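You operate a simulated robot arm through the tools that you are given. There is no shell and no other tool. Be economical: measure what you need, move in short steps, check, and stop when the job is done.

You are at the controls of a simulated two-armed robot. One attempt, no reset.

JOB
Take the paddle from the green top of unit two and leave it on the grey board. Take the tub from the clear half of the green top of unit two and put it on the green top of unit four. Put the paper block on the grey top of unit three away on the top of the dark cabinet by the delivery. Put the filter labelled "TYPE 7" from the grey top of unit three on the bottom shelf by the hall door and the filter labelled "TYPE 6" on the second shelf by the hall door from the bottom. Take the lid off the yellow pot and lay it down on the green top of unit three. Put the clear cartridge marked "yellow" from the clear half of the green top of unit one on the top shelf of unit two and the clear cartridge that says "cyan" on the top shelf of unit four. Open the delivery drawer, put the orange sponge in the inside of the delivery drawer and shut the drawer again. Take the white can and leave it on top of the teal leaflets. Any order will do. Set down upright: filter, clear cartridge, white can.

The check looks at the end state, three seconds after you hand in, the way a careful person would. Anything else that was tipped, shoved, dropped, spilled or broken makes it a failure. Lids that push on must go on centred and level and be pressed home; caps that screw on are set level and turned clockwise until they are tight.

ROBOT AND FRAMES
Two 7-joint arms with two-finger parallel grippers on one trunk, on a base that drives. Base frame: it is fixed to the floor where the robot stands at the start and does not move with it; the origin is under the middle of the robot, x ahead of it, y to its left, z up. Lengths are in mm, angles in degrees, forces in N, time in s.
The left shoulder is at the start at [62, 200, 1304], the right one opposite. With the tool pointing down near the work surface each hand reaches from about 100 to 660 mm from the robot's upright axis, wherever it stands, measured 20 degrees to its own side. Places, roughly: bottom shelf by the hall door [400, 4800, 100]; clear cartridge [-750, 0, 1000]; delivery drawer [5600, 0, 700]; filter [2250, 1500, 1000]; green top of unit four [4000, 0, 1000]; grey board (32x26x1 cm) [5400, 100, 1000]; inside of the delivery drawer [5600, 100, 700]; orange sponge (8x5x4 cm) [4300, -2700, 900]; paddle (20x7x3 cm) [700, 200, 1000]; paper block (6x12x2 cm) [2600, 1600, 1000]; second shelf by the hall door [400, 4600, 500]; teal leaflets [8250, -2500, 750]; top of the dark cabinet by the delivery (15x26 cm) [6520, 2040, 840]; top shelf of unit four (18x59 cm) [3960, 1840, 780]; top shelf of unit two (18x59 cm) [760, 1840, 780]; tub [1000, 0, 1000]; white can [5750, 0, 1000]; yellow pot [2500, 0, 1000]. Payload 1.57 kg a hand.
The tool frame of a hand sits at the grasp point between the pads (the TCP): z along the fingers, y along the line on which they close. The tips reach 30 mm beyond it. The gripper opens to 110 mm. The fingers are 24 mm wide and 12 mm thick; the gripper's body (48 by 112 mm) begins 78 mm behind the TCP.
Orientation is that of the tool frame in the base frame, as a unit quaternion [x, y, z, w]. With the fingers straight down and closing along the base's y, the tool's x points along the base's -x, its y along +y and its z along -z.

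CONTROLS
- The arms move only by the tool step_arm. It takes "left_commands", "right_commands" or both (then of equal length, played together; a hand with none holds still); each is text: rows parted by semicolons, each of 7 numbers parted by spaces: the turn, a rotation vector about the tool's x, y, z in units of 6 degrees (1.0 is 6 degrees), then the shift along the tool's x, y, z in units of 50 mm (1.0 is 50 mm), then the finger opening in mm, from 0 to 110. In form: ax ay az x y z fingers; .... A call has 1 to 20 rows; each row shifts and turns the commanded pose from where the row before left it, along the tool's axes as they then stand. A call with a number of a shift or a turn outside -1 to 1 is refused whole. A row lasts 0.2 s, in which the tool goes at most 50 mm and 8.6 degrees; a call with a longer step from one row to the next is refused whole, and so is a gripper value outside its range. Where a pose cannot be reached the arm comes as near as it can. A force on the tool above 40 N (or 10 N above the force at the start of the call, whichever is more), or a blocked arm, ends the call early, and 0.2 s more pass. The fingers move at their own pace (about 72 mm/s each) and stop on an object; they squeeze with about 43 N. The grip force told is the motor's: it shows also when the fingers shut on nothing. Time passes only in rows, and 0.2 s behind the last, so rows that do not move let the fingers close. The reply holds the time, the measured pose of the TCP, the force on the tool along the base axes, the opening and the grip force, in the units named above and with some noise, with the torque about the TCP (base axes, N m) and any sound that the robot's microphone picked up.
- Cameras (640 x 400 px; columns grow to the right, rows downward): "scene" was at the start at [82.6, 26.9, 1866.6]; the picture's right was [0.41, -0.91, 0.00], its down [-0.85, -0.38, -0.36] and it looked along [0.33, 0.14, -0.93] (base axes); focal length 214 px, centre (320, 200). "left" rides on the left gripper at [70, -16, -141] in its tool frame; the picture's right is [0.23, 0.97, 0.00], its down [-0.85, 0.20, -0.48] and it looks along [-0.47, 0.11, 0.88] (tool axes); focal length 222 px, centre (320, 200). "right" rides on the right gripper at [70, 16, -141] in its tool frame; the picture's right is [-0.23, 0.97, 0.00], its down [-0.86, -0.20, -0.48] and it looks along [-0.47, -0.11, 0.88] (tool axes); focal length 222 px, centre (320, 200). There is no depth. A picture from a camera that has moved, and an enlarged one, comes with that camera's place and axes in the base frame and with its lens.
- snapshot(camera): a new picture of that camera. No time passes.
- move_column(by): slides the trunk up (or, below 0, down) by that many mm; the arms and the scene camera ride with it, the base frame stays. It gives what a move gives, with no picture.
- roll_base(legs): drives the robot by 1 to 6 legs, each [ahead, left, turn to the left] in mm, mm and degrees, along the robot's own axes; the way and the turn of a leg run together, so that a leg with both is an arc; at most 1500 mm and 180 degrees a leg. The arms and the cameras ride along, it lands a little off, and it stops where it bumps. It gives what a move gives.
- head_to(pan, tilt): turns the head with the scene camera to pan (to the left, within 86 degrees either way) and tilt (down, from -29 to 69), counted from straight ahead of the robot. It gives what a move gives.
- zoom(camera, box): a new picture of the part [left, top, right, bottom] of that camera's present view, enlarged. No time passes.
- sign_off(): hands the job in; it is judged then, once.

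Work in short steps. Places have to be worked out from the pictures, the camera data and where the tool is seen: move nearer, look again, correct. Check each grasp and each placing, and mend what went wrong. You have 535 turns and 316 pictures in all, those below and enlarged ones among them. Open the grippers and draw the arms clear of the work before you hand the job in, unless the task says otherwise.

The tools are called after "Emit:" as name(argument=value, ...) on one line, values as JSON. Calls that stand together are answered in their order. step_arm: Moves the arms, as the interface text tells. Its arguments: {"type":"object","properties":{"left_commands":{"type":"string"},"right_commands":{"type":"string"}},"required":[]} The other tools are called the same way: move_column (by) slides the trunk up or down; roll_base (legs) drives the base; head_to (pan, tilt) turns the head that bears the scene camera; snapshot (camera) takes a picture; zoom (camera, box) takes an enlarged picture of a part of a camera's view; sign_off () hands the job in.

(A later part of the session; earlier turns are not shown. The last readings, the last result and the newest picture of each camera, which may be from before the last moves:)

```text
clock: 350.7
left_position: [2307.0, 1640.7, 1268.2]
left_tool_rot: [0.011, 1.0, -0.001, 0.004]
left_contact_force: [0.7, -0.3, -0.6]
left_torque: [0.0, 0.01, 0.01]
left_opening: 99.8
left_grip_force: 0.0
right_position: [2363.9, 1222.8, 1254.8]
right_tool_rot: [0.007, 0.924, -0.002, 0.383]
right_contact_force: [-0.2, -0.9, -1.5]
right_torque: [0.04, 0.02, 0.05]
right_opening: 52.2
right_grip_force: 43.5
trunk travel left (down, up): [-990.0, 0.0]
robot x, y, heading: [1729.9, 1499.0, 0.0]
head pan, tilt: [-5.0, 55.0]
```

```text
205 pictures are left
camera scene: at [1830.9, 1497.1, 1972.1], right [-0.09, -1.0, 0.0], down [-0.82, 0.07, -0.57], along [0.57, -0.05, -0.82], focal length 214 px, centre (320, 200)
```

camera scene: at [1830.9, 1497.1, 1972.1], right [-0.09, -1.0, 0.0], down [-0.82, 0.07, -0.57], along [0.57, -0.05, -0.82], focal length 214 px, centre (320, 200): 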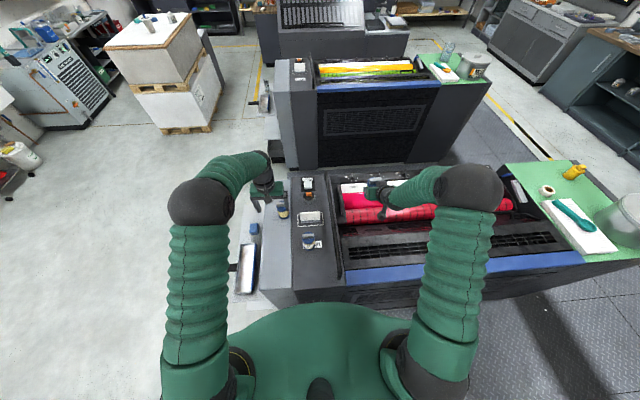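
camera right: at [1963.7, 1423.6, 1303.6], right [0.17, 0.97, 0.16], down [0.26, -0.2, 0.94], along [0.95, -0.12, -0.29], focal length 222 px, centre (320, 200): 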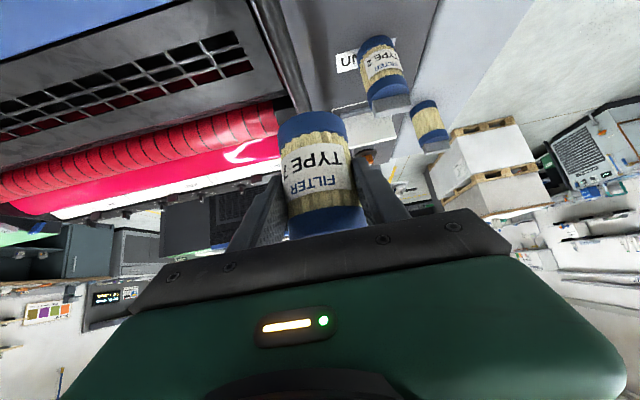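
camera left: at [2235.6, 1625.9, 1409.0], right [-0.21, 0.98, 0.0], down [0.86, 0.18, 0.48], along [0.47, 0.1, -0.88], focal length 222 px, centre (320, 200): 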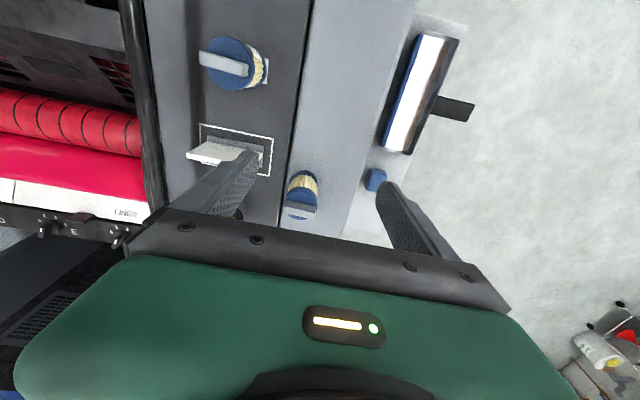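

TYPE 6 at about (2418,1630). I pitch the left hand here.

Emit:
step_arm(left_commands="0 -1 0 0 0 0 100; 0 -1 0 0 0 0 100; 0 -1 0 0 0 0 100; 0 -1 0 0 0 0 100; 0 -1 0 0 0 0 100; 0 -1 0 0 0 0 100; 0 -1 0 0 0 0 100; 0 -0.5 0 0 0 0 100; 0 0 0 0 0 0 100")

Emit:
snapshot(camera="left")

Emit:
zoom(camera="scene", box=[220, 130, 380, 250])

```text
clock: 352.7
left_position: [2307.7, 1641.4, 1268.1]
left_tool_rot: [0.009, 0.923, -0.004, 0.386]
left_contact_force: [0.4, 0.2, 0.9]
left_torque: [-0.01, -0.04, 0.01]
left_opening: 100.0
left_grip_force: 0.0
right_position: [2364.7, 1222.2, 1254.0]
right_tool_rot: [0.007, 0.924, -0.001, 0.383]
right_contact_force: [0.3, 0.5, -2.1]
right_torque: [-0.01, -0.02, 0.02]
right_opening: 52.6
right_grip_force: 43.5
trunk travel left (down, up): [-990.0, 0.0]
robot x, y, heading: [1726.9, 1504.9, -0.5]
head pan, tilt: [-5.0, 55.0]
```

```text
204 pictures are left
camera left: at [2157.1, 1627.9, 1317.8], right [-0.14, 0.98, -0.16], down [0.26, 0.2, 0.94], along [0.95, 0.09, -0.29], focal length 222 px, centre (320, 200)
```

left: 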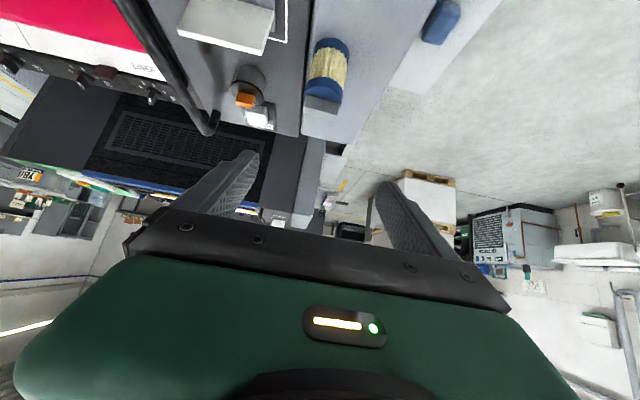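

```text
3.33 times, centred on (300, 190) of scene
camera zoom: at [1833.3, 1491.5, 1971.9], right [-0.09, -1.0, 0.0], down [-0.82, 0.08, -0.57], along [0.57, -0.05, -0.82], focal length 715 px, centre (387, 233)
```

zoom: 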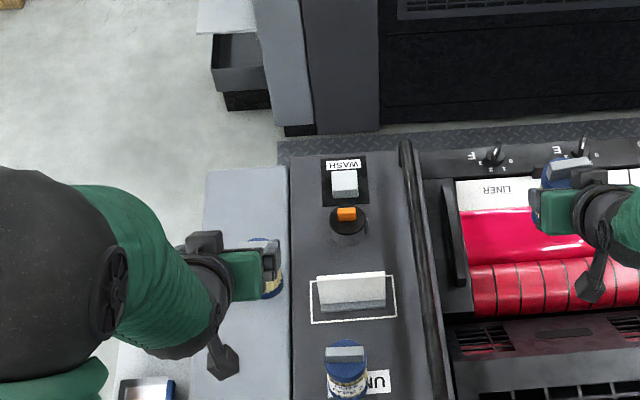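

Emit:
step_arm(left_commands="0 0 0 0.37 -0.06 0.58 100; 0 0 0 0.37 -0.06 0.58 100; 0 0 0 0.37 -0.06 0.58 100; 0 0 0 0.37 -0.06 0.58 100; 0 0 0 0 0 0 100; 0 0 0 0 0 0 100")

Emit:
snapshot(camera="left")

```text
clock: 354.1
left_position: [2334.7, 1633.9, 1133.5]
left_tool_rot: [0.008, 0.923, -0.006, 0.385]
left_contact_force: [0.1, 0.4, 0.9]
left_torque: [0.01, -0.01, -0.01]
left_opening: 100.1
left_grip_force: 0.1
right_position: [2363.9, 1227.9, 1255.5]
right_tool_rot: [0.005, 0.924, -0.002, 0.383]
right_contact_force: [0.8, 0.8, -0.1]
right_torque: [-0.01, 0.03, 0.0]
right_opening: 52.6
right_grip_force: 43.1
trunk travel left (down, up): [-990.0, 0.0]
robot x, y, heading: [1725.6, 1505.8, -0.1]
head pan, tilt: [-5.0, 55.0]
```

```text
202 pictures are left
camera left: at [2184.9, 1620.1, 1183.5], right [-0.14, 0.98, -0.17], down [0.27, 0.2, 0.94], along [0.95, 0.09, -0.29], focal length 222 px, centre (320, 200)
```

left: 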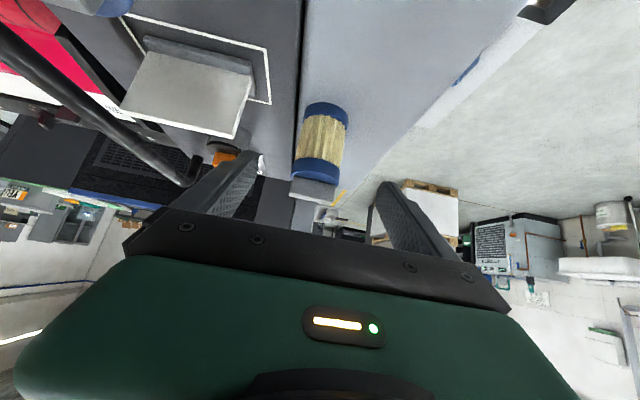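

Alignment matches the earlier grasp. I move in and grip.

Emit:
step_arm(left_commands="0 0 0 0 -0.08 0.6 100; 0 0 0 0 0 0.7 100; 0 0 0 0 0 0.75 100; 0 0 0 0 0 0 40; 0 0 0 0 0 0 20; 0 0 0 0 0 0 20; 0 0 0 0 0 0 20")

Emit:
snapshot(camera="left")

```text
clock: 355.7
left_position: [2410.9, 1627.4, 1060.3]
left_tool_rot: [0.009, 0.923, -0.006, 0.385]
left_contact_force: [0.1, 0.4, 1.4]
left_torque: [-0.07, -0.09, 0.0]
left_opening: 52.2
left_grip_force: 43.0
right_position: [2364.7, 1226.7, 1256.2]
right_tool_rot: [0.006, 0.924, -0.003, 0.382]
right_contact_force: [0.5, 0.3, -1.0]
right_torque: [-0.02, 0.04, -0.03]
right_opening: 52.5
right_grip_force: 42.8
trunk travel left (down, up): [-990.0, 0.0]
robot x, y, heading: [1722.9, 1507.9, -0.1]
head pan, tilt: [-5.0, 55.0]
```

```text
201 pictures are left
camera left: at [2260.7, 1614.1, 1109.8], right [-0.14, 0.98, -0.17], down [0.26, 0.2, 0.94], along [0.95, 0.09, -0.29], focal length 222 px, centre (320, 200)
```

left: 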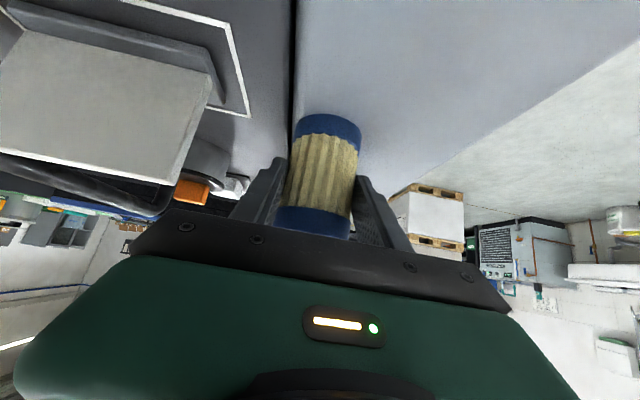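

Both filters are held. I lift TYPE 6, back off and drive towards the hall door rack.

Emit:
step_arm(left_commands="0 0 0 -0.3 0 -0.3 20; 0 0 0 -0.6 0 -0.6 20; 0 0 0 -0.6 0 -0.6 20; 0 0 0 -0.6 0 -0.6 20; 0 0 0 -0.6 0 -0.6 20; 0 0 0 0 0.4 0 20; 0 0 0 0 0.4 0 20; 0 0 0 0 0 0 20")

Emit:
roll_base(legs=[[-180, 0, 0], [0, 1300, 0], [0, 1300, 0], [0, 0, 90], [0, 0, 90]])

Emit:
head_to(pan=-20, tilt=30)

Emit:
snapshot(camera="scene")

```text
clock: 357.5
left_position: [2411.1, 1669.7, 1250.7]
left_tool_rot: [0.008, 0.922, -0.007, 0.386]
left_contact_force: [0.0, 0.5, -1.1]
left_torque: [-0.03, 0.0, 0.01]
left_opening: 52.5
left_grip_force: 43.4
right_position: [2366.2, 1229.1, 1255.7]
right_tool_rot: [0.005, 0.924, -0.003, 0.382]
right_contact_force: [1.1, -0.3, -1.9]
right_torque: [-0.03, 0.04, -0.04]
right_opening: 52.5
right_grip_force: 42.9
trunk travel left (down, up): [-990.0, 0.0]
robot x, y, heading: [1728.1, 1504.7, -0.2]
head pan, tilt: [-5.0, 55.0]
```

```text
clock: 378.8
left_position: [863.3, 3997.1, 1252.3]
left_tool_rot: [0.922, -0.041, -0.385, -0.019]
left_contact_force: [-0.6, -0.6, -1.2]
left_torque: [-0.02, -0.05, -0.01]
left_opening: 52.1
left_grip_force: 42.9
right_position: [940.6, 4433.9, 1255.5]
right_tool_rot: [0.923, -0.04, -0.382, -0.018]
right_contact_force: [-0.5, -0.7, -0.6]
right_torque: [-0.01, 0.01, 0.01]
right_opening: 52.2
right_grip_force: 42.9
trunk travel left (down, up): [-990.0, 0.0]
robot x, y, heading: [1558.8, 4109.8, 175.6]
head pan, tilt: [-5.0, 55.0]
```

```text
clock: 379.7
left_position: [866.4, 3996.3, 1253.0]
left_tool_rot: [0.921, -0.042, -0.386, -0.02]
left_contact_force: [0.6, -0.2, -2.0]
left_torque: [0.01, -0.04, 0.01]
left_opening: 52.1
left_grip_force: 43.1
right_position: [944.1, 4433.0, 1256.6]
right_tool_rot: [0.923, -0.039, -0.383, -0.016]
right_contact_force: [-0.2, 0.0, -1.5]
right_torque: [-0.05, -0.02, -0.03]
right_opening: 52.5
right_grip_force: 42.8
trunk travel left (down, up): [-990.0, 0.0]
robot x, y, heading: [1560.8, 4108.0, 176.0]
head pan, tilt: [-20.0, 30.0]
```

```text
200 pictures are left
camera scene: at [1438.0, 4150.2, 2007.8], right [0.41, 0.91, 0.0], down [0.46, -0.21, -0.86], along [-0.79, 0.35, -0.5], focal length 214 px, centre (320, 200)
```

scene: 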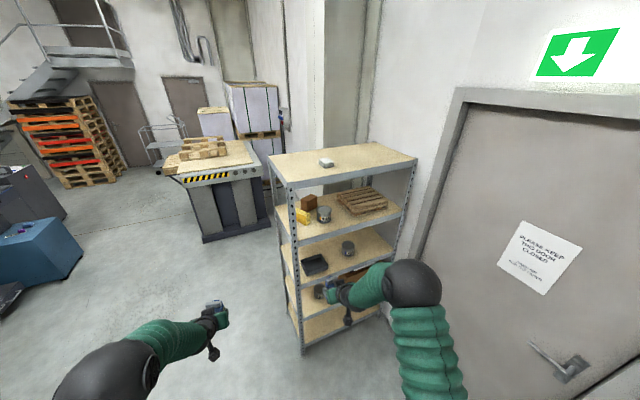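

The rack's long side faces me (x≈528, y 4360–5256). I move in front of it and lower the column to view the lower shelves.

Emit:
roll_base(legs=[[0, 0, 4], [100, -480, 0]])

Emit:
move_column(by=-400)

Emit:
head_to(pan=0, tilt=40)

Emit:
snapshot(camera="scene")

```text
clock: 383.0
left_position: [781.9, 4425.5, 1251.1]
left_tool_rot: [0.922, -0.014, -0.386, -0.011]
left_contact_force: [0.2, -1.1, -1.6]
left_torque: [0.03, -0.01, -0.03]
left_opening: 52.5
left_grip_force: 42.5
right_position: [832.8, 4866.9, 1257.8]
right_tool_rot: [0.923, -0.011, -0.384, -0.006]
right_contact_force: [-0.3, -0.2, -1.4]
right_torque: [0.03, -0.01, -0.06]
right_opening: 52.2
right_grip_force: 43.2
trunk travel left (down, up): [-990.0, 0.0]
robot x, y, heading: [1466.9, 4585.1, 179.1]
head pan, tilt: [-20.0, 30.0]
```

```text
clock: 386.8
left_position: [784.6, 4428.7, 853.9]
left_tool_rot: [0.922, -0.014, -0.387, -0.01]
left_contact_force: [0.2, 0.6, -1.5]
left_torque: [0.0, 0.02, -0.02]
left_opening: 52.1
left_grip_force: 43.0
right_position: [835.8, 4869.1, 858.2]
right_tool_rot: [0.923, -0.012, -0.385, -0.007]
right_contact_force: [-1.0, -0.4, -1.5]
right_torque: [-0.01, -0.03, 0.02]
right_opening: 52.0
right_grip_force: 43.3
trunk travel left (down, up): [-590.0, 400.0]
robot x, y, heading: [1467.4, 4581.4, 179.2]
head pan, tilt: [-20.0, 30.0]
```

```text
clock: 387.7
left_position: [784.5, 4428.2, 853.3]
left_tool_rot: [0.922, -0.015, -0.386, -0.009]
left_contact_force: [-0.1, 0.6, 0.0]
left_torque: [0.03, -0.03, 0.01]
left_opening: 52.2
left_grip_force: 42.7
right_position: [836.7, 4869.7, 858.5]
right_tool_rot: [0.922, -0.012, -0.386, -0.006]
right_contact_force: [-0.4, -0.4, -0.8]
right_torque: [0.0, -0.01, 0.02]
right_opening: 52.2
right_grip_force: 42.9
trunk travel left (down, up): [-590.0, 400.0]
robot x, y, heading: [1467.0, 4585.0, 179.0]
head pan, tilt: [0.0, 40.0]
```

```text
199 pictures are left
camera scene: at [1344.7, 4587.0, 1592.6], right [0.02, 1.0, 0.0], down [0.64, -0.01, -0.76], along [-0.76, 0.01, -0.65], focal length 214 px, centre (320, 200)
```

scene: 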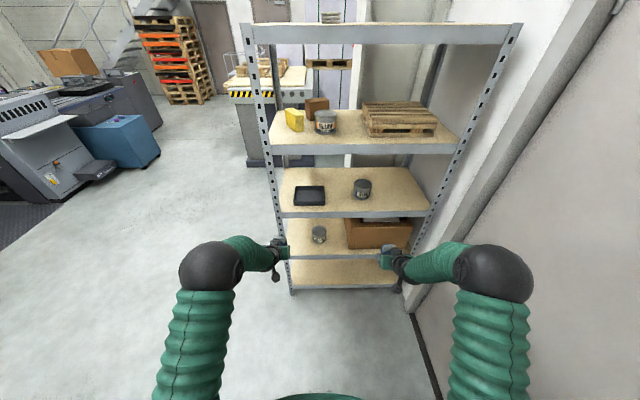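

Emit:
zoom(camera="scene", box=[255, 170, 445, 310])

```text
2.86 times, centred on (350, 240) of scene
camera zoom: at [1344.7, 4587.0, 1592.6], right [0.02, 1.0, 0.0], down [0.64, -0.01, -0.76], along [-0.76, 0.01, -0.65], focal length 613 px, centre (234, 86)
```

zoom: 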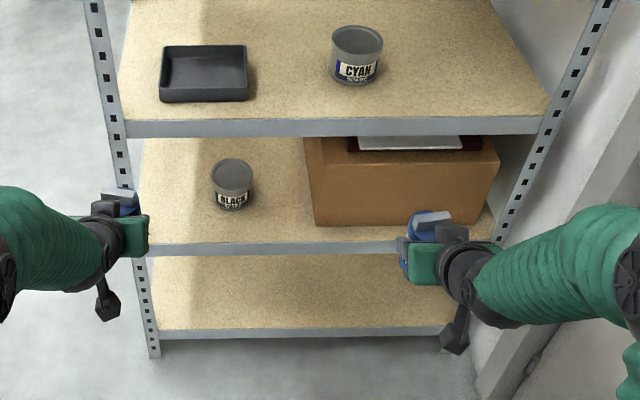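

Second shelf: can near (423,4598) and a box right of y≈4780; the gap at y≈4700 near the front edge is free. I draw both hands inward, the right one also back, then lower.

Emit:
step_arm(left_commands="0 0 0 0 -0.45 0 20; 0 0 0 0 -0.45 0 20; 0 0 0 0 -0.45 0 20; 0 0 0 0 -0.45 0 20; 0 0 0 0 0 0 20", right_commands="0 0 0 0.318 0.65 -0.318 20; 0 0 0 0.318 0.65 -0.318 20; 0 0 0 0.318 0.65 -0.318 20; 0 0 0 0.318 0.65 -0.318 20; 0 0 0 0 0 0 20")

Emit:
move_column(by=-240)

Emit:
roll_base(legs=[[0, -180, 1]])

Emit:
snapshot(camera="scene")

```text
clock: 388.9
left_position: [788.2, 4517.7, 855.1]
left_tool_rot: [0.922, -0.014, -0.386, -0.009]
left_contact_force: [0.0, -0.3, -1.1]
left_torque: [-0.01, 0.0, 0.01]
left_opening: 52.4
left_grip_force: 43.0
right_position: [921.6, 4736.2, 857.6]
right_tool_rot: [0.923, -0.011, -0.384, -0.006]
right_contact_force: [-0.5, 0.1, -1.3]
right_torque: [0.0, 0.0, 0.01]
right_opening: 52.2
right_grip_force: 43.3
trunk travel left (down, up): [-590.0, 400.0]
robot x, y, heading: [1465.8, 4581.7, 179.1]
head pan, tilt: [0.0, 40.0]
```

```text
clock: 391.4
left_position: [787.6, 4516.2, 615.5]
left_tool_rot: [0.922, -0.016, -0.387, -0.01]
left_contact_force: [-1.0, -0.1, -1.1]
left_torque: [-0.02, -0.02, -0.02]
left_opening: 52.1
left_grip_force: 42.9
right_position: [921.3, 4735.6, 618.5]
right_tool_rot: [0.923, -0.011, -0.385, -0.006]
right_contact_force: [0.0, 0.2, -1.3]
right_torque: [0.02, -0.05, -0.01]
right_opening: 52.1
right_grip_force: 43.0
trunk travel left (down, up): [-350.0, 640.0]
robot x, y, heading: [1466.5, 4581.8, 179.3]
head pan, tilt: [0.0, 40.0]
```

```text
clock: 392.9
left_position: [790.7, 4687.1, 614.0]
left_tool_rot: [0.922, -0.006, -0.387, -0.009]
left_contact_force: [0.1, -0.1, -1.3]
left_torque: [0.03, -0.01, -0.01]
left_opening: 52.2
left_grip_force: 43.5
right_position: [922.8, 4907.9, 618.9]
right_tool_rot: [0.923, -0.003, -0.385, -0.006]
right_contact_force: [0.3, -0.6, -1.6]
right_torque: [0.01, 0.0, -0.02]
right_opening: 52.4
right_grip_force: 42.8
trunk travel left (down, up): [-350.0, 640.0]
robot x, y, heading: [1469.7, 4764.9, 179.8]
head pan, tilt: [0.0, 40.0]
```

```text
197 pictures are left
camera scene: at [1347.6, 4759.9, 1352.5], right [0.0, 1.0, 0.01], down [0.65, 0.0, -0.76], along [-0.76, 0.0, -0.65], focal length 214 px, centre (320, 200)
```

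scene: 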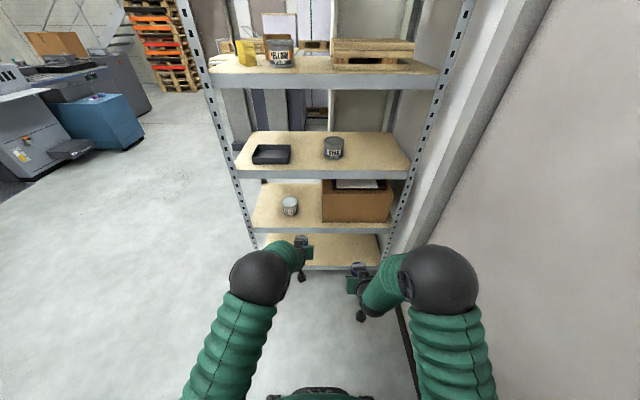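

Emit:
roll_base(legs=[[250, 0, 0]])

Emit:
head_to(pan=5, tilt=50)

Emit:
zoom(camera="scene", box=[220, 130, 420, 270])

Emit:
snapshot(camera="left")

```text
clock: 394.7
left_position: [542.3, 4684.1, 615.5]
left_tool_rot: [0.922, -0.004, -0.387, -0.005]
left_contact_force: [0.3, -0.5, -1.4]
left_torque: [0.01, -0.03, 0.02]
left_opening: 51.9
left_grip_force: 43.2
right_position: [671.1, 4905.5, 619.1]
right_tool_rot: [0.923, -0.001, -0.385, -0.001]
right_contact_force: [0.7, 0.4, -1.3]
right_torque: [0.01, 0.0, 0.03]
right_opening: 52.1
right_grip_force: 43.1
trunk travel left (down, up): [-350.0, 640.0]
robot x, y, heading: [1215.6, 4762.4, -179.6]
head pan, tilt: [0.0, 40.0]
```

```text
clock: 395.4
left_position: [543.6, 4683.7, 617.5]
left_tool_rot: [0.922, -0.006, -0.388, -0.006]
left_contact_force: [0.4, 0.2, -1.5]
left_torque: [0.02, -0.05, -0.02]
left_opening: 52.0
left_grip_force: 42.5
right_position: [672.7, 4905.3, 620.7]
right_tool_rot: [0.922, -0.001, -0.387, -0.002]
right_contact_force: [-0.2, 0.2, -1.4]
right_torque: [-0.01, -0.01, 0.0]
right_opening: 52.2
right_grip_force: 43.0
trunk travel left (down, up): [-350.0, 640.0]
robot x, y, heading: [1218.3, 4768.6, -179.7]
head pan, tilt: [5.0, 50.0]
```

```text
2.86 times, centred on (320, 200) of scene
camera zoom: at [1106.2, 4759.6, 1338.5], right [-0.09, 1.0, 0.0], down [0.76, 0.07, -0.64], along [-0.64, -0.06, -0.77], focal length 613 px, centre (320, 200)
```

zoom: 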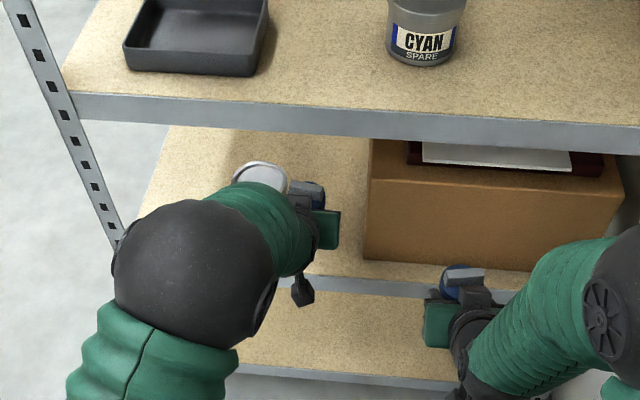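

```text
195 pictures are left
camera left: at [693.4, 4698.6, 665.9], right [0.15, -0.97, -0.17], down [-0.26, -0.2, 0.94], along [-0.96, -0.09, -0.28], focal length 222 px, centre (320, 200)
```

left: 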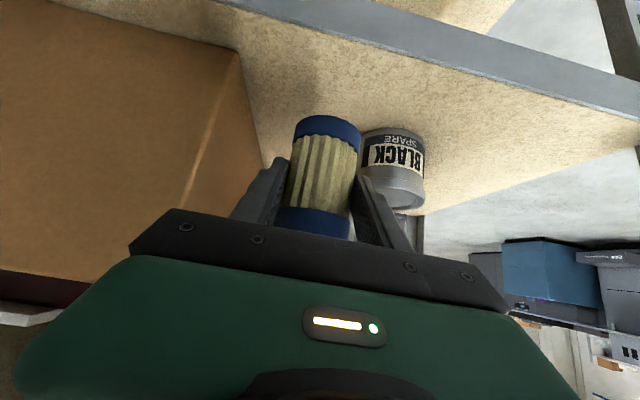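

Shelf edge at x≈565; can edge y≈4636, box at y≥4780. I go to (497,4702) and descend near the shelf.

Emit:
step_arm(left_commands="0 0 0 -0.325 -0.18 0.325 20; 0 0 0 -0.325 -0.18 0.325 20; 0 0 0 0.35 0 0.35 20; 0 0 0 0.35 0 0.35 20; 0 0 0 0 0 0 20")

Emit:
snapshot(camera="left")

Emit:
zoom(camera="scene", box=[220, 130, 420, 270])

```text
clock: 396.6
left_position: [498.1, 4704.6, 566.2]
left_tool_rot: [0.922, -0.005, -0.388, -0.005]
left_contact_force: [-0.4, -0.2, -1.0]
left_torque: [-0.01, -0.02, 0.01]
left_opening: 52.3
left_grip_force: 42.8
right_position: [670.8, 4905.6, 620.4]
right_tool_rot: [0.922, -0.002, -0.386, -0.002]
right_contact_force: [0.7, -0.3, -1.0]
right_torque: [-0.02, 0.0, -0.01]
right_opening: 52.2
right_grip_force: 43.6
trunk travel left (down, up): [-350.0, 640.0]
robot x, y, heading: [1219.4, 4769.6, -179.7]
head pan, tilt: [5.0, 50.0]
```

```text
194 pictures are left
camera left: at [647.5, 4718.2, 615.2], right [0.15, -0.97, -0.17], down [-0.26, -0.2, 0.94], along [-0.96, -0.09, -0.28], focal length 222 px, centre (320, 200)
```

left: 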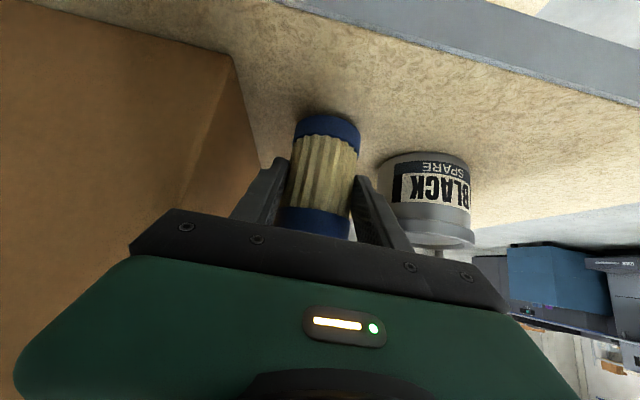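

```text
2.86 times, centred on (320, 200) of scene
camera zoom: at [1106.0, 4759.6, 1338.4], right [-0.09, 1.0, 0.0], down [0.76, 0.07, -0.64], along [-0.64, -0.06, -0.77], focal length 613 px, centre (320, 200)
```

zoom: 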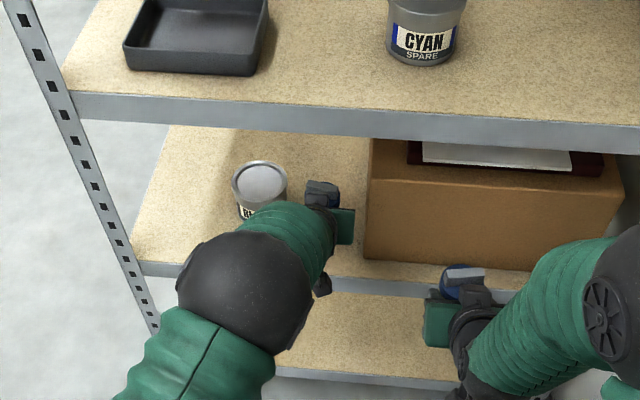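

Clear both sides. Small steps down.

Emit:
step_arm(left_commands="0 0 0 0.06 0 0.06 20; 0 0 0 0.06 0 0.06 20; 0 0 0 0.05 0 0.05 20; 0 0 0 0 0 0 20")

```text
clock: 397.6
left_position: [497.0, 4703.7, 557.2]
left_tool_rot: [0.921, -0.005, -0.389, -0.005]
left_contact_force: [0.0, 1.1, 6.0]
left_torque: [-0.06, -0.05, 0.03]
left_opening: 51.8
left_grip_force: 43.1
right_position: [673.2, 4905.4, 619.6]
right_tool_rot: [0.922, -0.002, -0.387, -0.002]
right_contact_force: [-0.6, 0.5, -0.8]
right_torque: [-0.03, 0.0, -0.01]
right_opening: 52.2
right_grip_force: 43.4
trunk travel left (down, up): [-350.0, 640.0]
robot x, y, heading: [1217.7, 4766.4, -179.7]
head pan, tilt: [5.0, 50.0]
```

Light contact. I open slightly and withdraw along the tool axis, then straight back.

Emit:
step_arm(left_commands="0 0 0 0 0 0 66; 0 0 0 0 0 0 66; 0 0 0 0 0 -0.3 66; 0 0 0 0 0 -0.5 66; 0 0 0 0 0 -0.6 66; 0 0 0 0.5 0 -0.6 66; 0 0 0 0.6 0 -0.6 66; 0 0 0 0.6 0 -0.6 66; 0 0 0 0 0 0 66")

Emit:
zoom(camera="scene", box=[220, 130, 420, 270])

Emit:
snapshot(camera="left")

```text
clock: 399.6
left_position: [668.1, 4693.5, 604.0]
left_tool_rot: [0.923, 0.0, -0.386, -0.001]
left_contact_force: [-0.3, -0.8, -0.1]
left_torque: [0.02, 0.0, 0.01]
left_opening: 66.1
left_grip_force: 0.1
right_position: [671.6, 4905.9, 618.7]
right_tool_rot: [0.922, -0.002, -0.386, -0.002]
right_contact_force: [0.0, -0.1, -1.8]
right_torque: [0.0, -0.01, 0.0]
right_opening: 52.0
right_grip_force: 43.0
trunk travel left (down, up): [-350.0, 640.0]
robot x, y, heading: [1216.2, 4764.8, -179.7]
head pan, tilt: [5.0, 50.0]
```

```text
2.86 times, centred on (320, 200) of scene
camera zoom: at [1106.4, 4759.7, 1337.3], right [-0.09, 1.0, 0.0], down [0.76, 0.07, -0.64], along [-0.64, -0.06, -0.77], focal length 613 px, centre (320, 200)
```

zoom: 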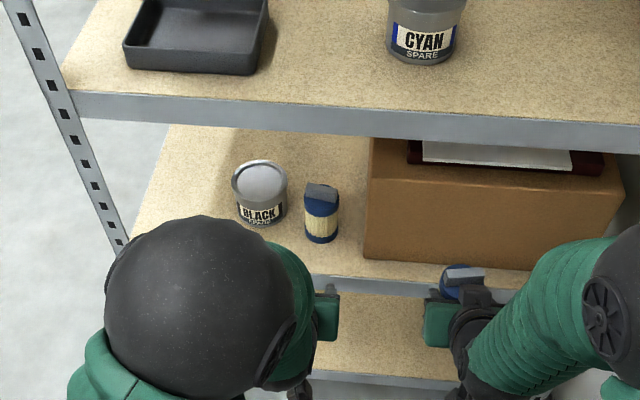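

```text
191 pictures are left
camera left: at [817.6, 4708.1, 652.8], right [0.16, -0.97, -0.16], down [-0.26, -0.2, 0.94], along [-0.95, -0.11, -0.28], focal length 222 px, centre (320, 200)
```

left: 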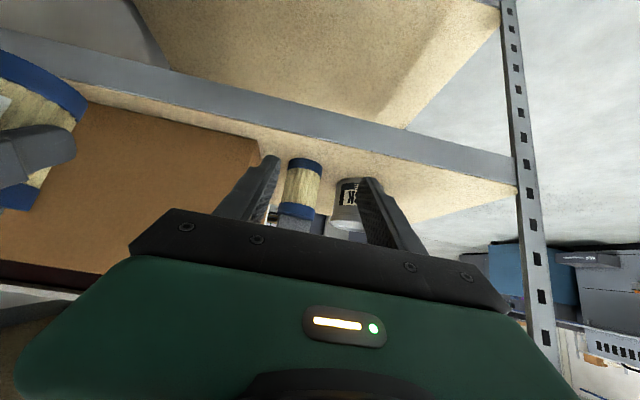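

TYPE 6 stands on the second shelf. Now I lower fully for TYPE 7 and the bottom shelf.

Emit:
move_column(by=-345)

Emit:
step_arm(right_commands="0 0 0 0.35 0 0.35 20; 0 0 0 0.35 0 0.35 20; 0 0 0 0 0 0 20")

Emit:
head_to(pan=-5, tilt=40)

Emit:
snapshot(camera="scene")

Emit:
snapshot(camera="right")

```text
clock: 403.0
left_position: [668.3, 4695.0, 263.0]
left_tool_rot: [0.921, 0.0, -0.389, -0.004]
left_contact_force: [0.5, -0.2, 0.0]
left_torque: [0.0, 0.03, 0.01]
left_opening: 66.3
left_grip_force: 0.1
right_position: [673.0, 4904.6, 275.6]
right_tool_rot: [0.922, -0.001, -0.387, -0.002]
right_contact_force: [-0.1, 0.0, -1.7]
right_torque: [-0.01, -0.05, 0.0]
right_opening: 52.2
right_grip_force: 42.3
trunk travel left (down, up): [-5.0, 985.0]
robot x, y, heading: [1216.3, 4766.6, -179.8]
head pan, tilt: [5.0, 50.0]
```

```text
clock: 403.8
left_position: [668.1, 4694.4, 261.4]
left_tool_rot: [0.922, -0.001, -0.388, -0.003]
left_contact_force: [-0.3, 0.6, 0.5]
left_torque: [0.0, -0.01, -0.01]
left_opening: 66.0
left_grip_force: 0.0
right_position: [671.3, 4905.2, 224.1]
right_tool_rot: [0.923, -0.001, -0.386, -0.001]
right_contact_force: [-0.2, 0.2, -0.5]
right_torque: [0.0, 0.01, -0.02]
right_opening: 52.1
right_grip_force: 43.4
trunk travel left (down, up): [-5.0, 985.0]
robot x, y, heading: [1218.2, 4766.2, -179.7]
head pan, tilt: [5.0, 50.0]
```

```text
clock: 404.5
left_position: [668.2, 4693.8, 261.5]
left_tool_rot: [0.922, -0.001, -0.388, -0.002]
left_contact_force: [-0.3, 0.4, 0.4]
left_torque: [-0.01, -0.01, -0.02]
left_opening: 65.8
left_grip_force: 0.1
right_position: [671.4, 4905.7, 224.1]
right_tool_rot: [0.922, -0.001, -0.387, -0.002]
right_contact_force: [0.1, -0.7, -2.4]
right_torque: [0.01, -0.03, 0.0]
right_opening: 52.3
right_grip_force: 43.1
trunk travel left (down, up): [-5.0, 985.0]
robot x, y, heading: [1218.5, 4766.1, -179.9]
head pan, tilt: [-5.0, 40.0]
```

```text
190 pictures are left
camera scene: at [1099.4, 4773.6, 1007.3], right [0.08, 1.0, 0.0], down [0.64, -0.05, -0.76], along [-0.76, 0.06, -0.65], focal length 214 px, centre (320, 200)
```

scene: 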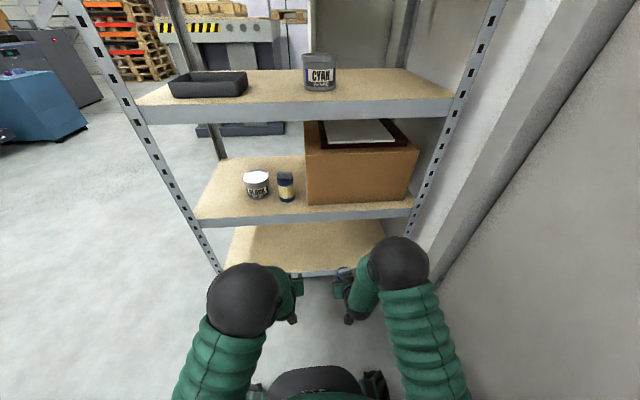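

```text
189 pictures are left
camera right: at [819.7, 4887.3, 273.1], right [-0.16, -0.97, 0.16], down [-0.26, 0.2, 0.95], along [-0.95, 0.11, -0.28], focal length 222 px, centre (320, 200)
```

right: 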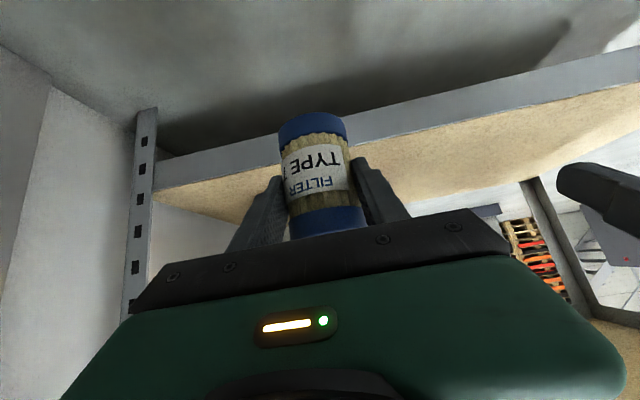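

Shelf surface at z≈134; my filter's bottom is at about 162. I move forward over it.

Emit:
step_arm(right_commands="0 0 0 -0.6 0 0.6 20; 0 0 0 -0.6 0 0.6 20; 0 0 0 -0.6 0 0.6 20; 0 0 0 -0.65 0 0.65 20; 0 0 0 0 0 0 20; 0 0 0 0 0 0 20")

Emit:
snapshot(camera="right")

```text
clock: 405.9
left_position: [666.2, 4694.2, 263.2]
left_tool_rot: [0.922, 0.0, -0.388, -0.004]
left_contact_force: [1.1, -0.3, 1.0]
left_torque: [0.0, 0.0, -0.01]
left_opening: 66.0
left_grip_force: 0.1
right_position: [499.2, 4906.5, 229.4]
right_tool_rot: [0.922, -0.001, -0.387, -0.002]
right_contact_force: [0.1, 0.6, -2.1]
right_torque: [0.0, 0.0, 0.03]
right_opening: 52.0
right_grip_force: 42.5
trunk travel left (down, up): [-5.0, 985.0]
robot x, y, heading: [1215.3, 4768.0, -179.6]
head pan, tilt: [-5.0, 40.0]
```

```text
188 pictures are left
camera right: at [646.3, 4889.2, 278.2], right [-0.16, -0.97, 0.16], down [-0.26, 0.2, 0.95], along [-0.95, 0.11, -0.28], focal length 222 px, centre (320, 200)
```

right: 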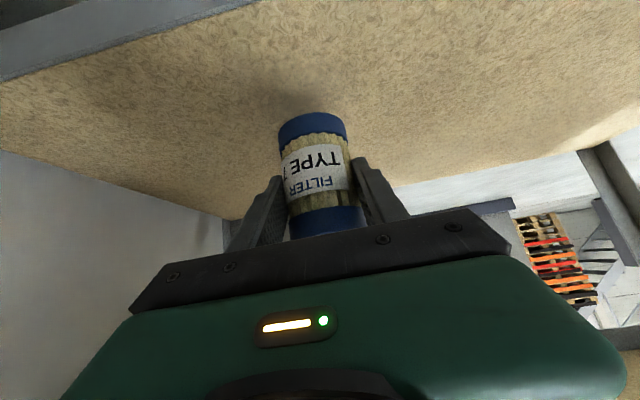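

Over the bottom shelf. I lower to contact in steps.

Emit:
step_arm(right_commands="0 0 0 0.15 0 0.15 20; 0 0 0 0.15 0 0.15 20; 0 0 0 0.06 0 0.06 20; 0 0 0 0 0 0 20")

```text
clock: 406.9
left_position: [668.2, 4694.9, 262.0]
left_tool_rot: [0.922, 0.0, -0.388, -0.003]
left_contact_force: [-0.1, 0.7, 0.8]
left_torque: [-0.01, 0.02, -0.04]
left_opening: 65.9
left_grip_force: 0.1
right_position: [499.6, 4906.6, 202.9]
right_tool_rot: [0.923, -0.002, -0.386, -0.002]
right_contact_force: [0.7, 0.1, -1.0]
right_torque: [0.01, 0.02, 0.0]
right_opening: 52.1
right_grip_force: 43.6
trunk travel left (down, up): [-5.0, 985.0]
robot x, y, heading: [1221.8, 4763.8, -179.6]
head pan, tilt: [-5.0, 40.0]
```

Emit:
step_arm(right_commands="0 0 0 0.05 0 0.05 20; 0 0 0 0.05 0 0.05 20; 0 0 0 0 0 0 20")

```text
clock: 407.7
left_position: [668.3, 4695.4, 263.0]
left_tool_rot: [0.921, -0.001, -0.389, -0.004]
left_contact_force: [-0.3, 0.3, -0.3]
left_torque: [0.02, 0.01, 0.01]
left_opening: 65.9
left_grip_force: 0.1
right_position: [498.9, 4906.3, 196.8]
right_tool_rot: [0.921, -0.002, -0.389, -0.003]
right_contact_force: [0.4, 0.0, 11.1]
right_torque: [-0.07, -0.24, -0.01]
right_opening: 52.2
right_grip_force: 43.1
trunk travel left (down, up): [-5.0, 985.0]
robot x, y, heading: [1220.1, 4765.8, -179.7]
head pan, tilt: [-5.0, 40.0]
```

Contact. I open, withdraw along the tool axis and back.

Emit:
step_arm(right_commands="0 0 0 0 0 0 70; 0 0 0 0 0 0 70; 0 0 0 0 0 -0.3 70; 0 0 0 0 0 -0.5 70; 0 0 0 0 0 -0.6 70; 0 0 0 0.5 0 -0.6 70; 0 0 0 0.6 0 -0.6 70; 0 0 0 0.6 0 -0.6 70; 0 0 0 0 0 0 70")

Emit:
snapshot(camera="right")

Emit:
zoom(camera="scene", box=[200, 140, 440, 300])

```text
clock: 409.7
left_position: [668.4, 4694.5, 262.3]
left_tool_rot: [0.922, 0.0, -0.388, -0.004]
left_contact_force: [0.0, 0.0, 0.4]
left_torque: [-0.02, 0.02, -0.01]
left_opening: 65.8
left_grip_force: 0.0
right_position: [673.2, 4905.4, 247.5]
right_tool_rot: [0.922, -0.001, -0.387, -0.002]
right_contact_force: [1.1, 0.9, -0.6]
right_torque: [-0.02, -0.02, 0.01]
right_opening: 70.1
right_grip_force: 0.0
trunk travel left (down, up): [-5.0, 985.0]
robot x, y, heading: [1217.4, 4765.8, -179.4]
head pan, tilt: [-5.0, 40.0]
```

```text
187 pictures are left
camera right: at [821.7, 4888.3, 295.3], right [-0.16, -0.97, 0.16], down [-0.26, 0.2, 0.95], along [-0.95, 0.11, -0.28], focal length 222 px, centre (320, 200)
```

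right: 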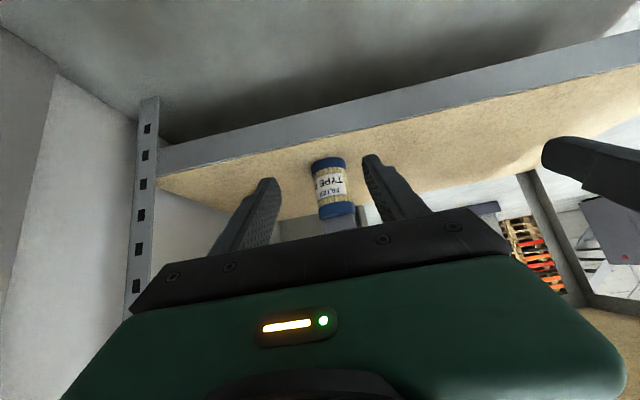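

```text
2.50 times, centred on (320, 220) of scene
camera zoom: at [1099.6, 4773.5, 1007.7], right [0.08, 1.0, 0.0], down [0.64, -0.05, -0.76], along [-0.76, 0.06, -0.64], focal length 536 px, centre (320, 150)
```

zoom: 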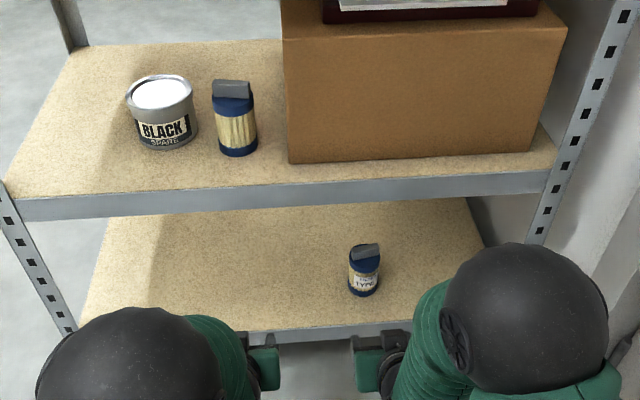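

Both filters stand. I back off, raise the column, and return both hands to pointing down.

Emit:
roll_base(legs=[[-350, 0, 0]])

Emit:
move_column(by=400)

Emit:
move_column(by=400)

Emit:
step_arm(left_commands="0 1 0 0 0 0 80; 0 1 0 0 0 0 80; 0 1 0 0 0 0 80; 0 1 0 0 0 0 80; 0 1 0 0 0 0 80; 0 1 0 0 0 0 80; 0 1 0 0 0 0 80; 0 0.6 0 0 0 0 80; 0 0 0 0.8 0.4 0 80; 0 0 0 0.8 0.4 0 80; 0 0 0 0.8 0.4 0 80; 0 0 0 0.8 0.4 0 80; 0 0 0 0 0 -0.6 80; 0 0 0 0 0 -0.6 80; 0 0 0 0 0 0 80", right_commands="0 1 0 0 0 0 80; 0 1 0 0 0 0 80; 0 1 0 0 0 0 80; 0 1 0 0 0 0 80; 0 1 0 0 0 0 80; 0 1 0 0 0 0 80; 0 1 0 0 0 0 80; 0 0.5 0 0 0 0 80; 0 0 0 0.8 -0.4 0 80; 0 0 0 0.8 -0.4 0 80; 0 0 0 0.8 -0.4 0 80; 0 0 0 0.8 -0.4 0 80; 0 0 0 0 0 -0.6 80; 0 0 0 0 0 -0.6 80; 0 0 0 0 0 0 80")

Emit:
snapshot(camera="scene")

```text
clock: 412.0
left_position: [1013.6, 4693.5, 262.3]
left_tool_rot: [0.922, 0.002, -0.388, -0.002]
left_contact_force: [1.5, 0.1, 0.3]
left_torque: [0.02, 0.02, 0.0]
left_opening: 66.1
left_grip_force: 0.1
right_position: [1017.1, 4906.0, 246.7]
right_tool_rot: [0.922, 0.002, -0.386, 0.0]
right_contact_force: [-0.3, 0.1, 0.2]
right_torque: [0.03, -0.03, -0.02]
right_opening: 70.2
right_grip_force: 0.0
trunk travel left (down, up): [-5.0, 985.0]
robot x, y, heading: [1563.8, 4769.1, -179.1]
head pan, tilt: [-5.0, 40.0]
```

```text
clock: 415.8
left_position: [1013.0, 4692.4, 662.7]
left_tool_rot: [0.921, 0.005, -0.389, -0.001]
left_contact_force: [0.7, 0.5, 0.6]
left_torque: [0.02, 0.02, 0.01]
left_opening: 65.9
left_grip_force: 0.1
right_position: [1017.7, 4905.2, 647.5]
right_tool_rot: [0.922, 0.0, -0.388, -0.002]
right_contact_force: [0.9, -0.2, 0.1]
right_torque: [0.02, 0.0, -0.01]
right_opening: 69.9
right_grip_force: 0.0
trunk travel left (down, up): [-405.0, 585.0]
robot x, y, heading: [1559.0, 4767.2, -179.6]
head pan, tilt: [-5.0, 40.0]
```

```text
clock: 419.6
left_position: [1011.7, 4692.3, 1064.0]
left_tool_rot: [0.921, 0.005, -0.39, -0.001]
left_contact_force: [-0.9, -0.3, 0.2]
left_torque: [0.01, -0.01, -0.02]
left_opening: 66.3
left_grip_force: 0.1
right_position: [1016.2, 4906.5, 1048.9]
right_tool_rot: [0.922, 0.001, -0.386, -0.001]
right_contact_force: [-0.1, -0.1, 0.2]
right_torque: [0.0, 0.0, -0.02]
right_opening: 69.9
right_grip_force: 0.0
trunk travel left (down, up): [-805.0, 185.0]
robot x, y, heading: [1563.8, 4769.6, -179.4]
head pan, tilt: [-5.0, 40.0]
```

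```text
clock: 422.8
left_position: [1173.0, 4611.9, 1121.5]
left_tool_rot: [1.0, 0.001, -0.001, -0.002]
left_contact_force: [0.7, 0.6, -0.8]
left_torque: [0.02, 0.0, 0.03]
left_opening: 80.1
left_grip_force: 0.0
right_position: [1177.7, 4984.8, 1106.3]
right_tool_rot: [1.0, 0.0, -0.005, -0.001]
right_contact_force: [-0.4, 0.3, 0.3]
right_torque: [-0.01, 0.0, 0.0]
right_opening: 79.8
right_grip_force: 0.1
trunk travel left (down, up): [-805.0, 185.0]
robot x, y, heading: [1563.1, 4770.6, -179.3]
head pan, tilt: [-5.0, 40.0]
```

```text
185 pictures are left
camera scene: at [1443.1, 4775.5, 1807.6], right [0.08, 1.0, 0.0], down [0.64, -0.05, -0.76], along [-0.76, 0.06, -0.64], focal length 214 px, centre (320, 200)
```

scene: 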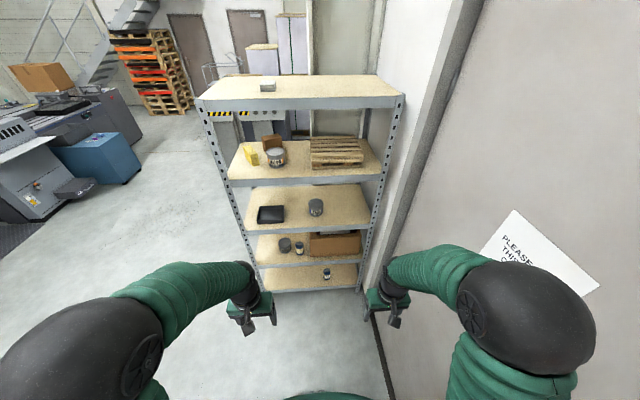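

Next the paddle and tub. I drive down the aisle between units two and three to their green ends.

Emit:
move_column(by=150)

Emit:
roll_base(legs=[[0, 1400, -0.7], [0, 1400, 0]])

Emit:
roll_base(legs=[[0, 1400, 0], [0, 400, 0]])

Emit:
head_to(pan=0, tilt=50)

Emit:
snapshot(camera="scene")

```text
clock: 424.6
left_position: [1175.1, 4611.2, 1272.3]
left_tool_rot: [1.0, 0.002, -0.001, -0.003]
left_contact_force: [0.1, -0.2, 0.3]
left_torque: [0.01, -0.01, 0.01]
left_opening: 80.1
left_grip_force: 0.0
right_position: [1177.9, 4985.0, 1256.8]
right_tool_rot: [1.0, 0.0, -0.005, -0.001]
right_contact_force: [-0.9, 0.2, -0.4]
right_torque: [-0.01, 0.01, 0.02]
right_opening: 79.8
right_grip_force: 0.1
trunk travel left (down, up): [-955.0, 35.0]
robot x, y, heading: [1563.7, 4770.9, -179.6]
head pan, tilt: [-5.0, 40.0]
```

```text
clock: 438.1
left_position: [1187.5, 1828.2, 1272.2]
left_tool_rot: [1.0, -0.01, -0.001, -0.002]
left_contact_force: [-0.8, -0.2, 0.0]
left_torque: [-0.06, 0.0, -0.01]
left_opening: 80.0
left_grip_force: 0.2
right_position: [1201.0, 2199.9, 1255.6]
right_tool_rot: [1.0, -0.009, -0.004, 0.0]
right_contact_force: [0.7, -0.5, -0.4]
right_torque: [0.0, 0.01, 0.01]
right_opening: 80.1
right_grip_force: 0.0
trunk travel left (down, up): [-955.0, 35.0]
robot x, y, heading: [1581.0, 1975.3, 179.2]
head pan, tilt: [-5.0, 40.0]
```

```text
clock: 447.2
left_position: [1153.1, 44.3, 1274.4]
left_tool_rot: [1.0, -0.022, -0.001, 0.002]
left_contact_force: [-0.9, 0.6, 0.3]
left_torque: [-0.04, 0.01, -0.01]
left_opening: 80.1
left_grip_force: 0.1
right_position: [1174.5, 416.4, 1255.5]
right_tool_rot: [1.0, -0.023, -0.005, 0.004]
right_contact_force: [-0.4, 0.5, 0.5]
right_torque: [-0.01, 0.03, -0.04]
right_opening: 79.8
right_grip_force: 0.1
trunk travel left (down, up): [-955.0, 35.0]
robot x, y, heading: [1547.2, 172.2, 177.9]
head pan, tilt: [-5.0, 40.0]
```

```text
clock: 447.9
left_position: [1153.5, 37.0, 1272.7]
left_tool_rot: [1.0, -0.024, -0.001, -0.002]
left_contact_force: [0.3, 0.1, 0.0]
left_torque: [-0.01, 0.02, 0.01]
left_opening: 79.7
left_grip_force: 0.1
right_position: [1174.6, 408.9, 1256.5]
right_tool_rot: [1.0, -0.024, -0.005, -0.001]
right_contact_force: [-0.8, 0.4, 0.3]
right_torque: [0.02, 0.01, 0.01]
right_opening: 80.1
right_grip_force: 0.0
trunk travel left (down, up): [-955.0, 35.0]
robot x, y, heading: [1550.1, 172.5, 177.8]
head pan, tilt: [0.0, 50.0]
```

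```text
184 pictures are left
camera scene: at [1435.8, 182.0, 1943.6], right [0.03, 1.0, 0.0], down [0.77, -0.03, -0.64], along [-0.64, 0.02, -0.77], focal length 214 px, centre (320, 200)
```

scene: 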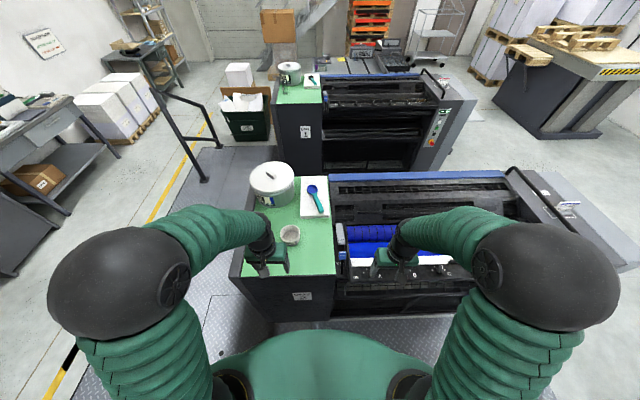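

Emit:
roll_base(legs=[[110, 0, 2]])

Emit:
head_to(pan=0, tilt=58)

Emit:
zoom(camera="scene", box=[240, 100, 400, 240])

```text
clock: 449.1
left_position: [1063.7, 23.7, 1276.2]
left_tool_rot: [1.0, -0.004, -0.009, -0.002]
left_contact_force: [0.4, 0.1, -0.9]
left_torque: [-0.02, 0.03, 0.02]
left_opening: 80.1
left_grip_force: 0.0
right_position: [1071.8, 396.7, 1261.3]
right_tool_rot: [1.0, -0.004, -0.011, 0.0]
right_contact_force: [0.2, 0.4, -0.5]
right_torque: [0.0, 0.0, 0.01]
right_opening: 79.9
right_grip_force: 0.1
trunk travel left (down, up): [-955.0, 35.0]
robot x, y, heading: [1437.5, 174.3, -180.0]
head pan, tilt: [0.0, 50.0]
```

```text
clock: 449.8
left_position: [1058.1, 21.0, 1274.1]
left_tool_rot: [1.0, -0.006, -0.004, -0.003]
left_contact_force: [0.3, -0.7, 0.8]
left_torque: [0.0, 0.02, 0.02]
left_opening: 79.9
left_grip_force: 0.1
right_position: [1064.2, 395.0, 1260.1]
right_tool_rot: [1.0, -0.005, -0.009, -0.002]
right_contact_force: [0.1, -0.1, 0.9]
right_torque: [0.03, 0.04, -0.01]
right_opening: 80.1
right_grip_force: 0.1
trunk travel left (down, up): [-955.0, 35.0]
robot x, y, heading: [1441.9, 178.6, -180.0]
head pan, tilt: [0.0, 58.0]
```

```text
2.86 times, centred on (320, 170) of scene
camera zoom: at [1344.9, 176.2, 1934.0], right [0.0, 1.0, 0.0], down [0.85, 0.0, -0.53], along [-0.53, 0.0, -0.85], focal length 613 px, centre (320, 286)
```

zoom: 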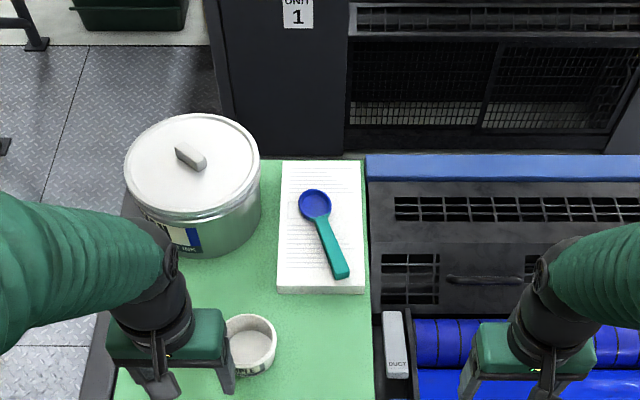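

Tub near (895,62), paddle's handle from about (665,185) to (765,215). I take the tub first with the left hand.

Emit:
step_arm(left_commands="0 0 0 -0.8 -0.2 0 110; 0 0 0 -0.8 -0.2 0 110; 0 0 0 -0.8 -0.2 0 110; 0 0 0 -0.8 -0.2 0 110; 0 0 0 0 0 0.9 110; 0 0 0 0 0 0.9 110; 0 0 0 0 0 0 110; 0 0 0 0 0 0 110")

Emit:
snapshot(camera="left")

```text
clock: 451.6
left_position: [891.5, 63.1, 1184.3]
left_tool_rot: [1.0, -0.003, -0.003, -0.003]
left_contact_force: [-0.6, -0.4, 0.3]
left_torque: [-0.02, -0.01, 0.0]
left_opening: 109.9
left_grip_force: 0.1
right_position: [1056.8, 392.5, 1257.4]
right_tool_rot: [1.0, -0.005, -0.005, -0.002]
right_contact_force: [0.0, 0.0, 0.1]
right_torque: [-0.01, 0.01, 0.0]
right_opening: 80.0
right_grip_force: 0.0
trunk travel left (down, up): [-955.0, 35.0]
robot x, y, heading: [1439.1, 174.3, -179.9]
head pan, tilt: [0.0, 58.0]
```

```text
182 pictures are left
camera left: at [961.1, 77.9, 1324.8], right [0.22, -0.98, -0.01], down [-0.85, -0.2, 0.48], along [-0.47, -0.1, -0.88], focal length 222 px, centre (320, 200)
```

left: 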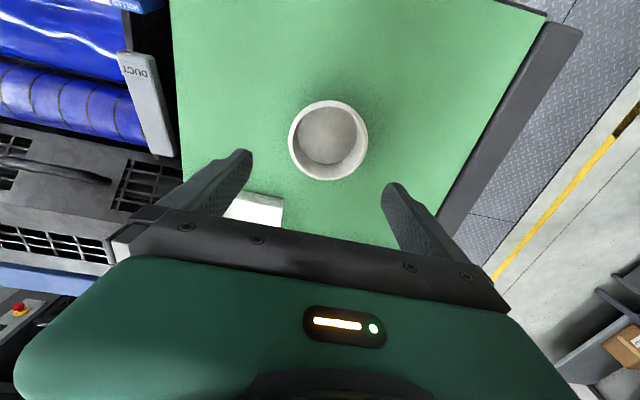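

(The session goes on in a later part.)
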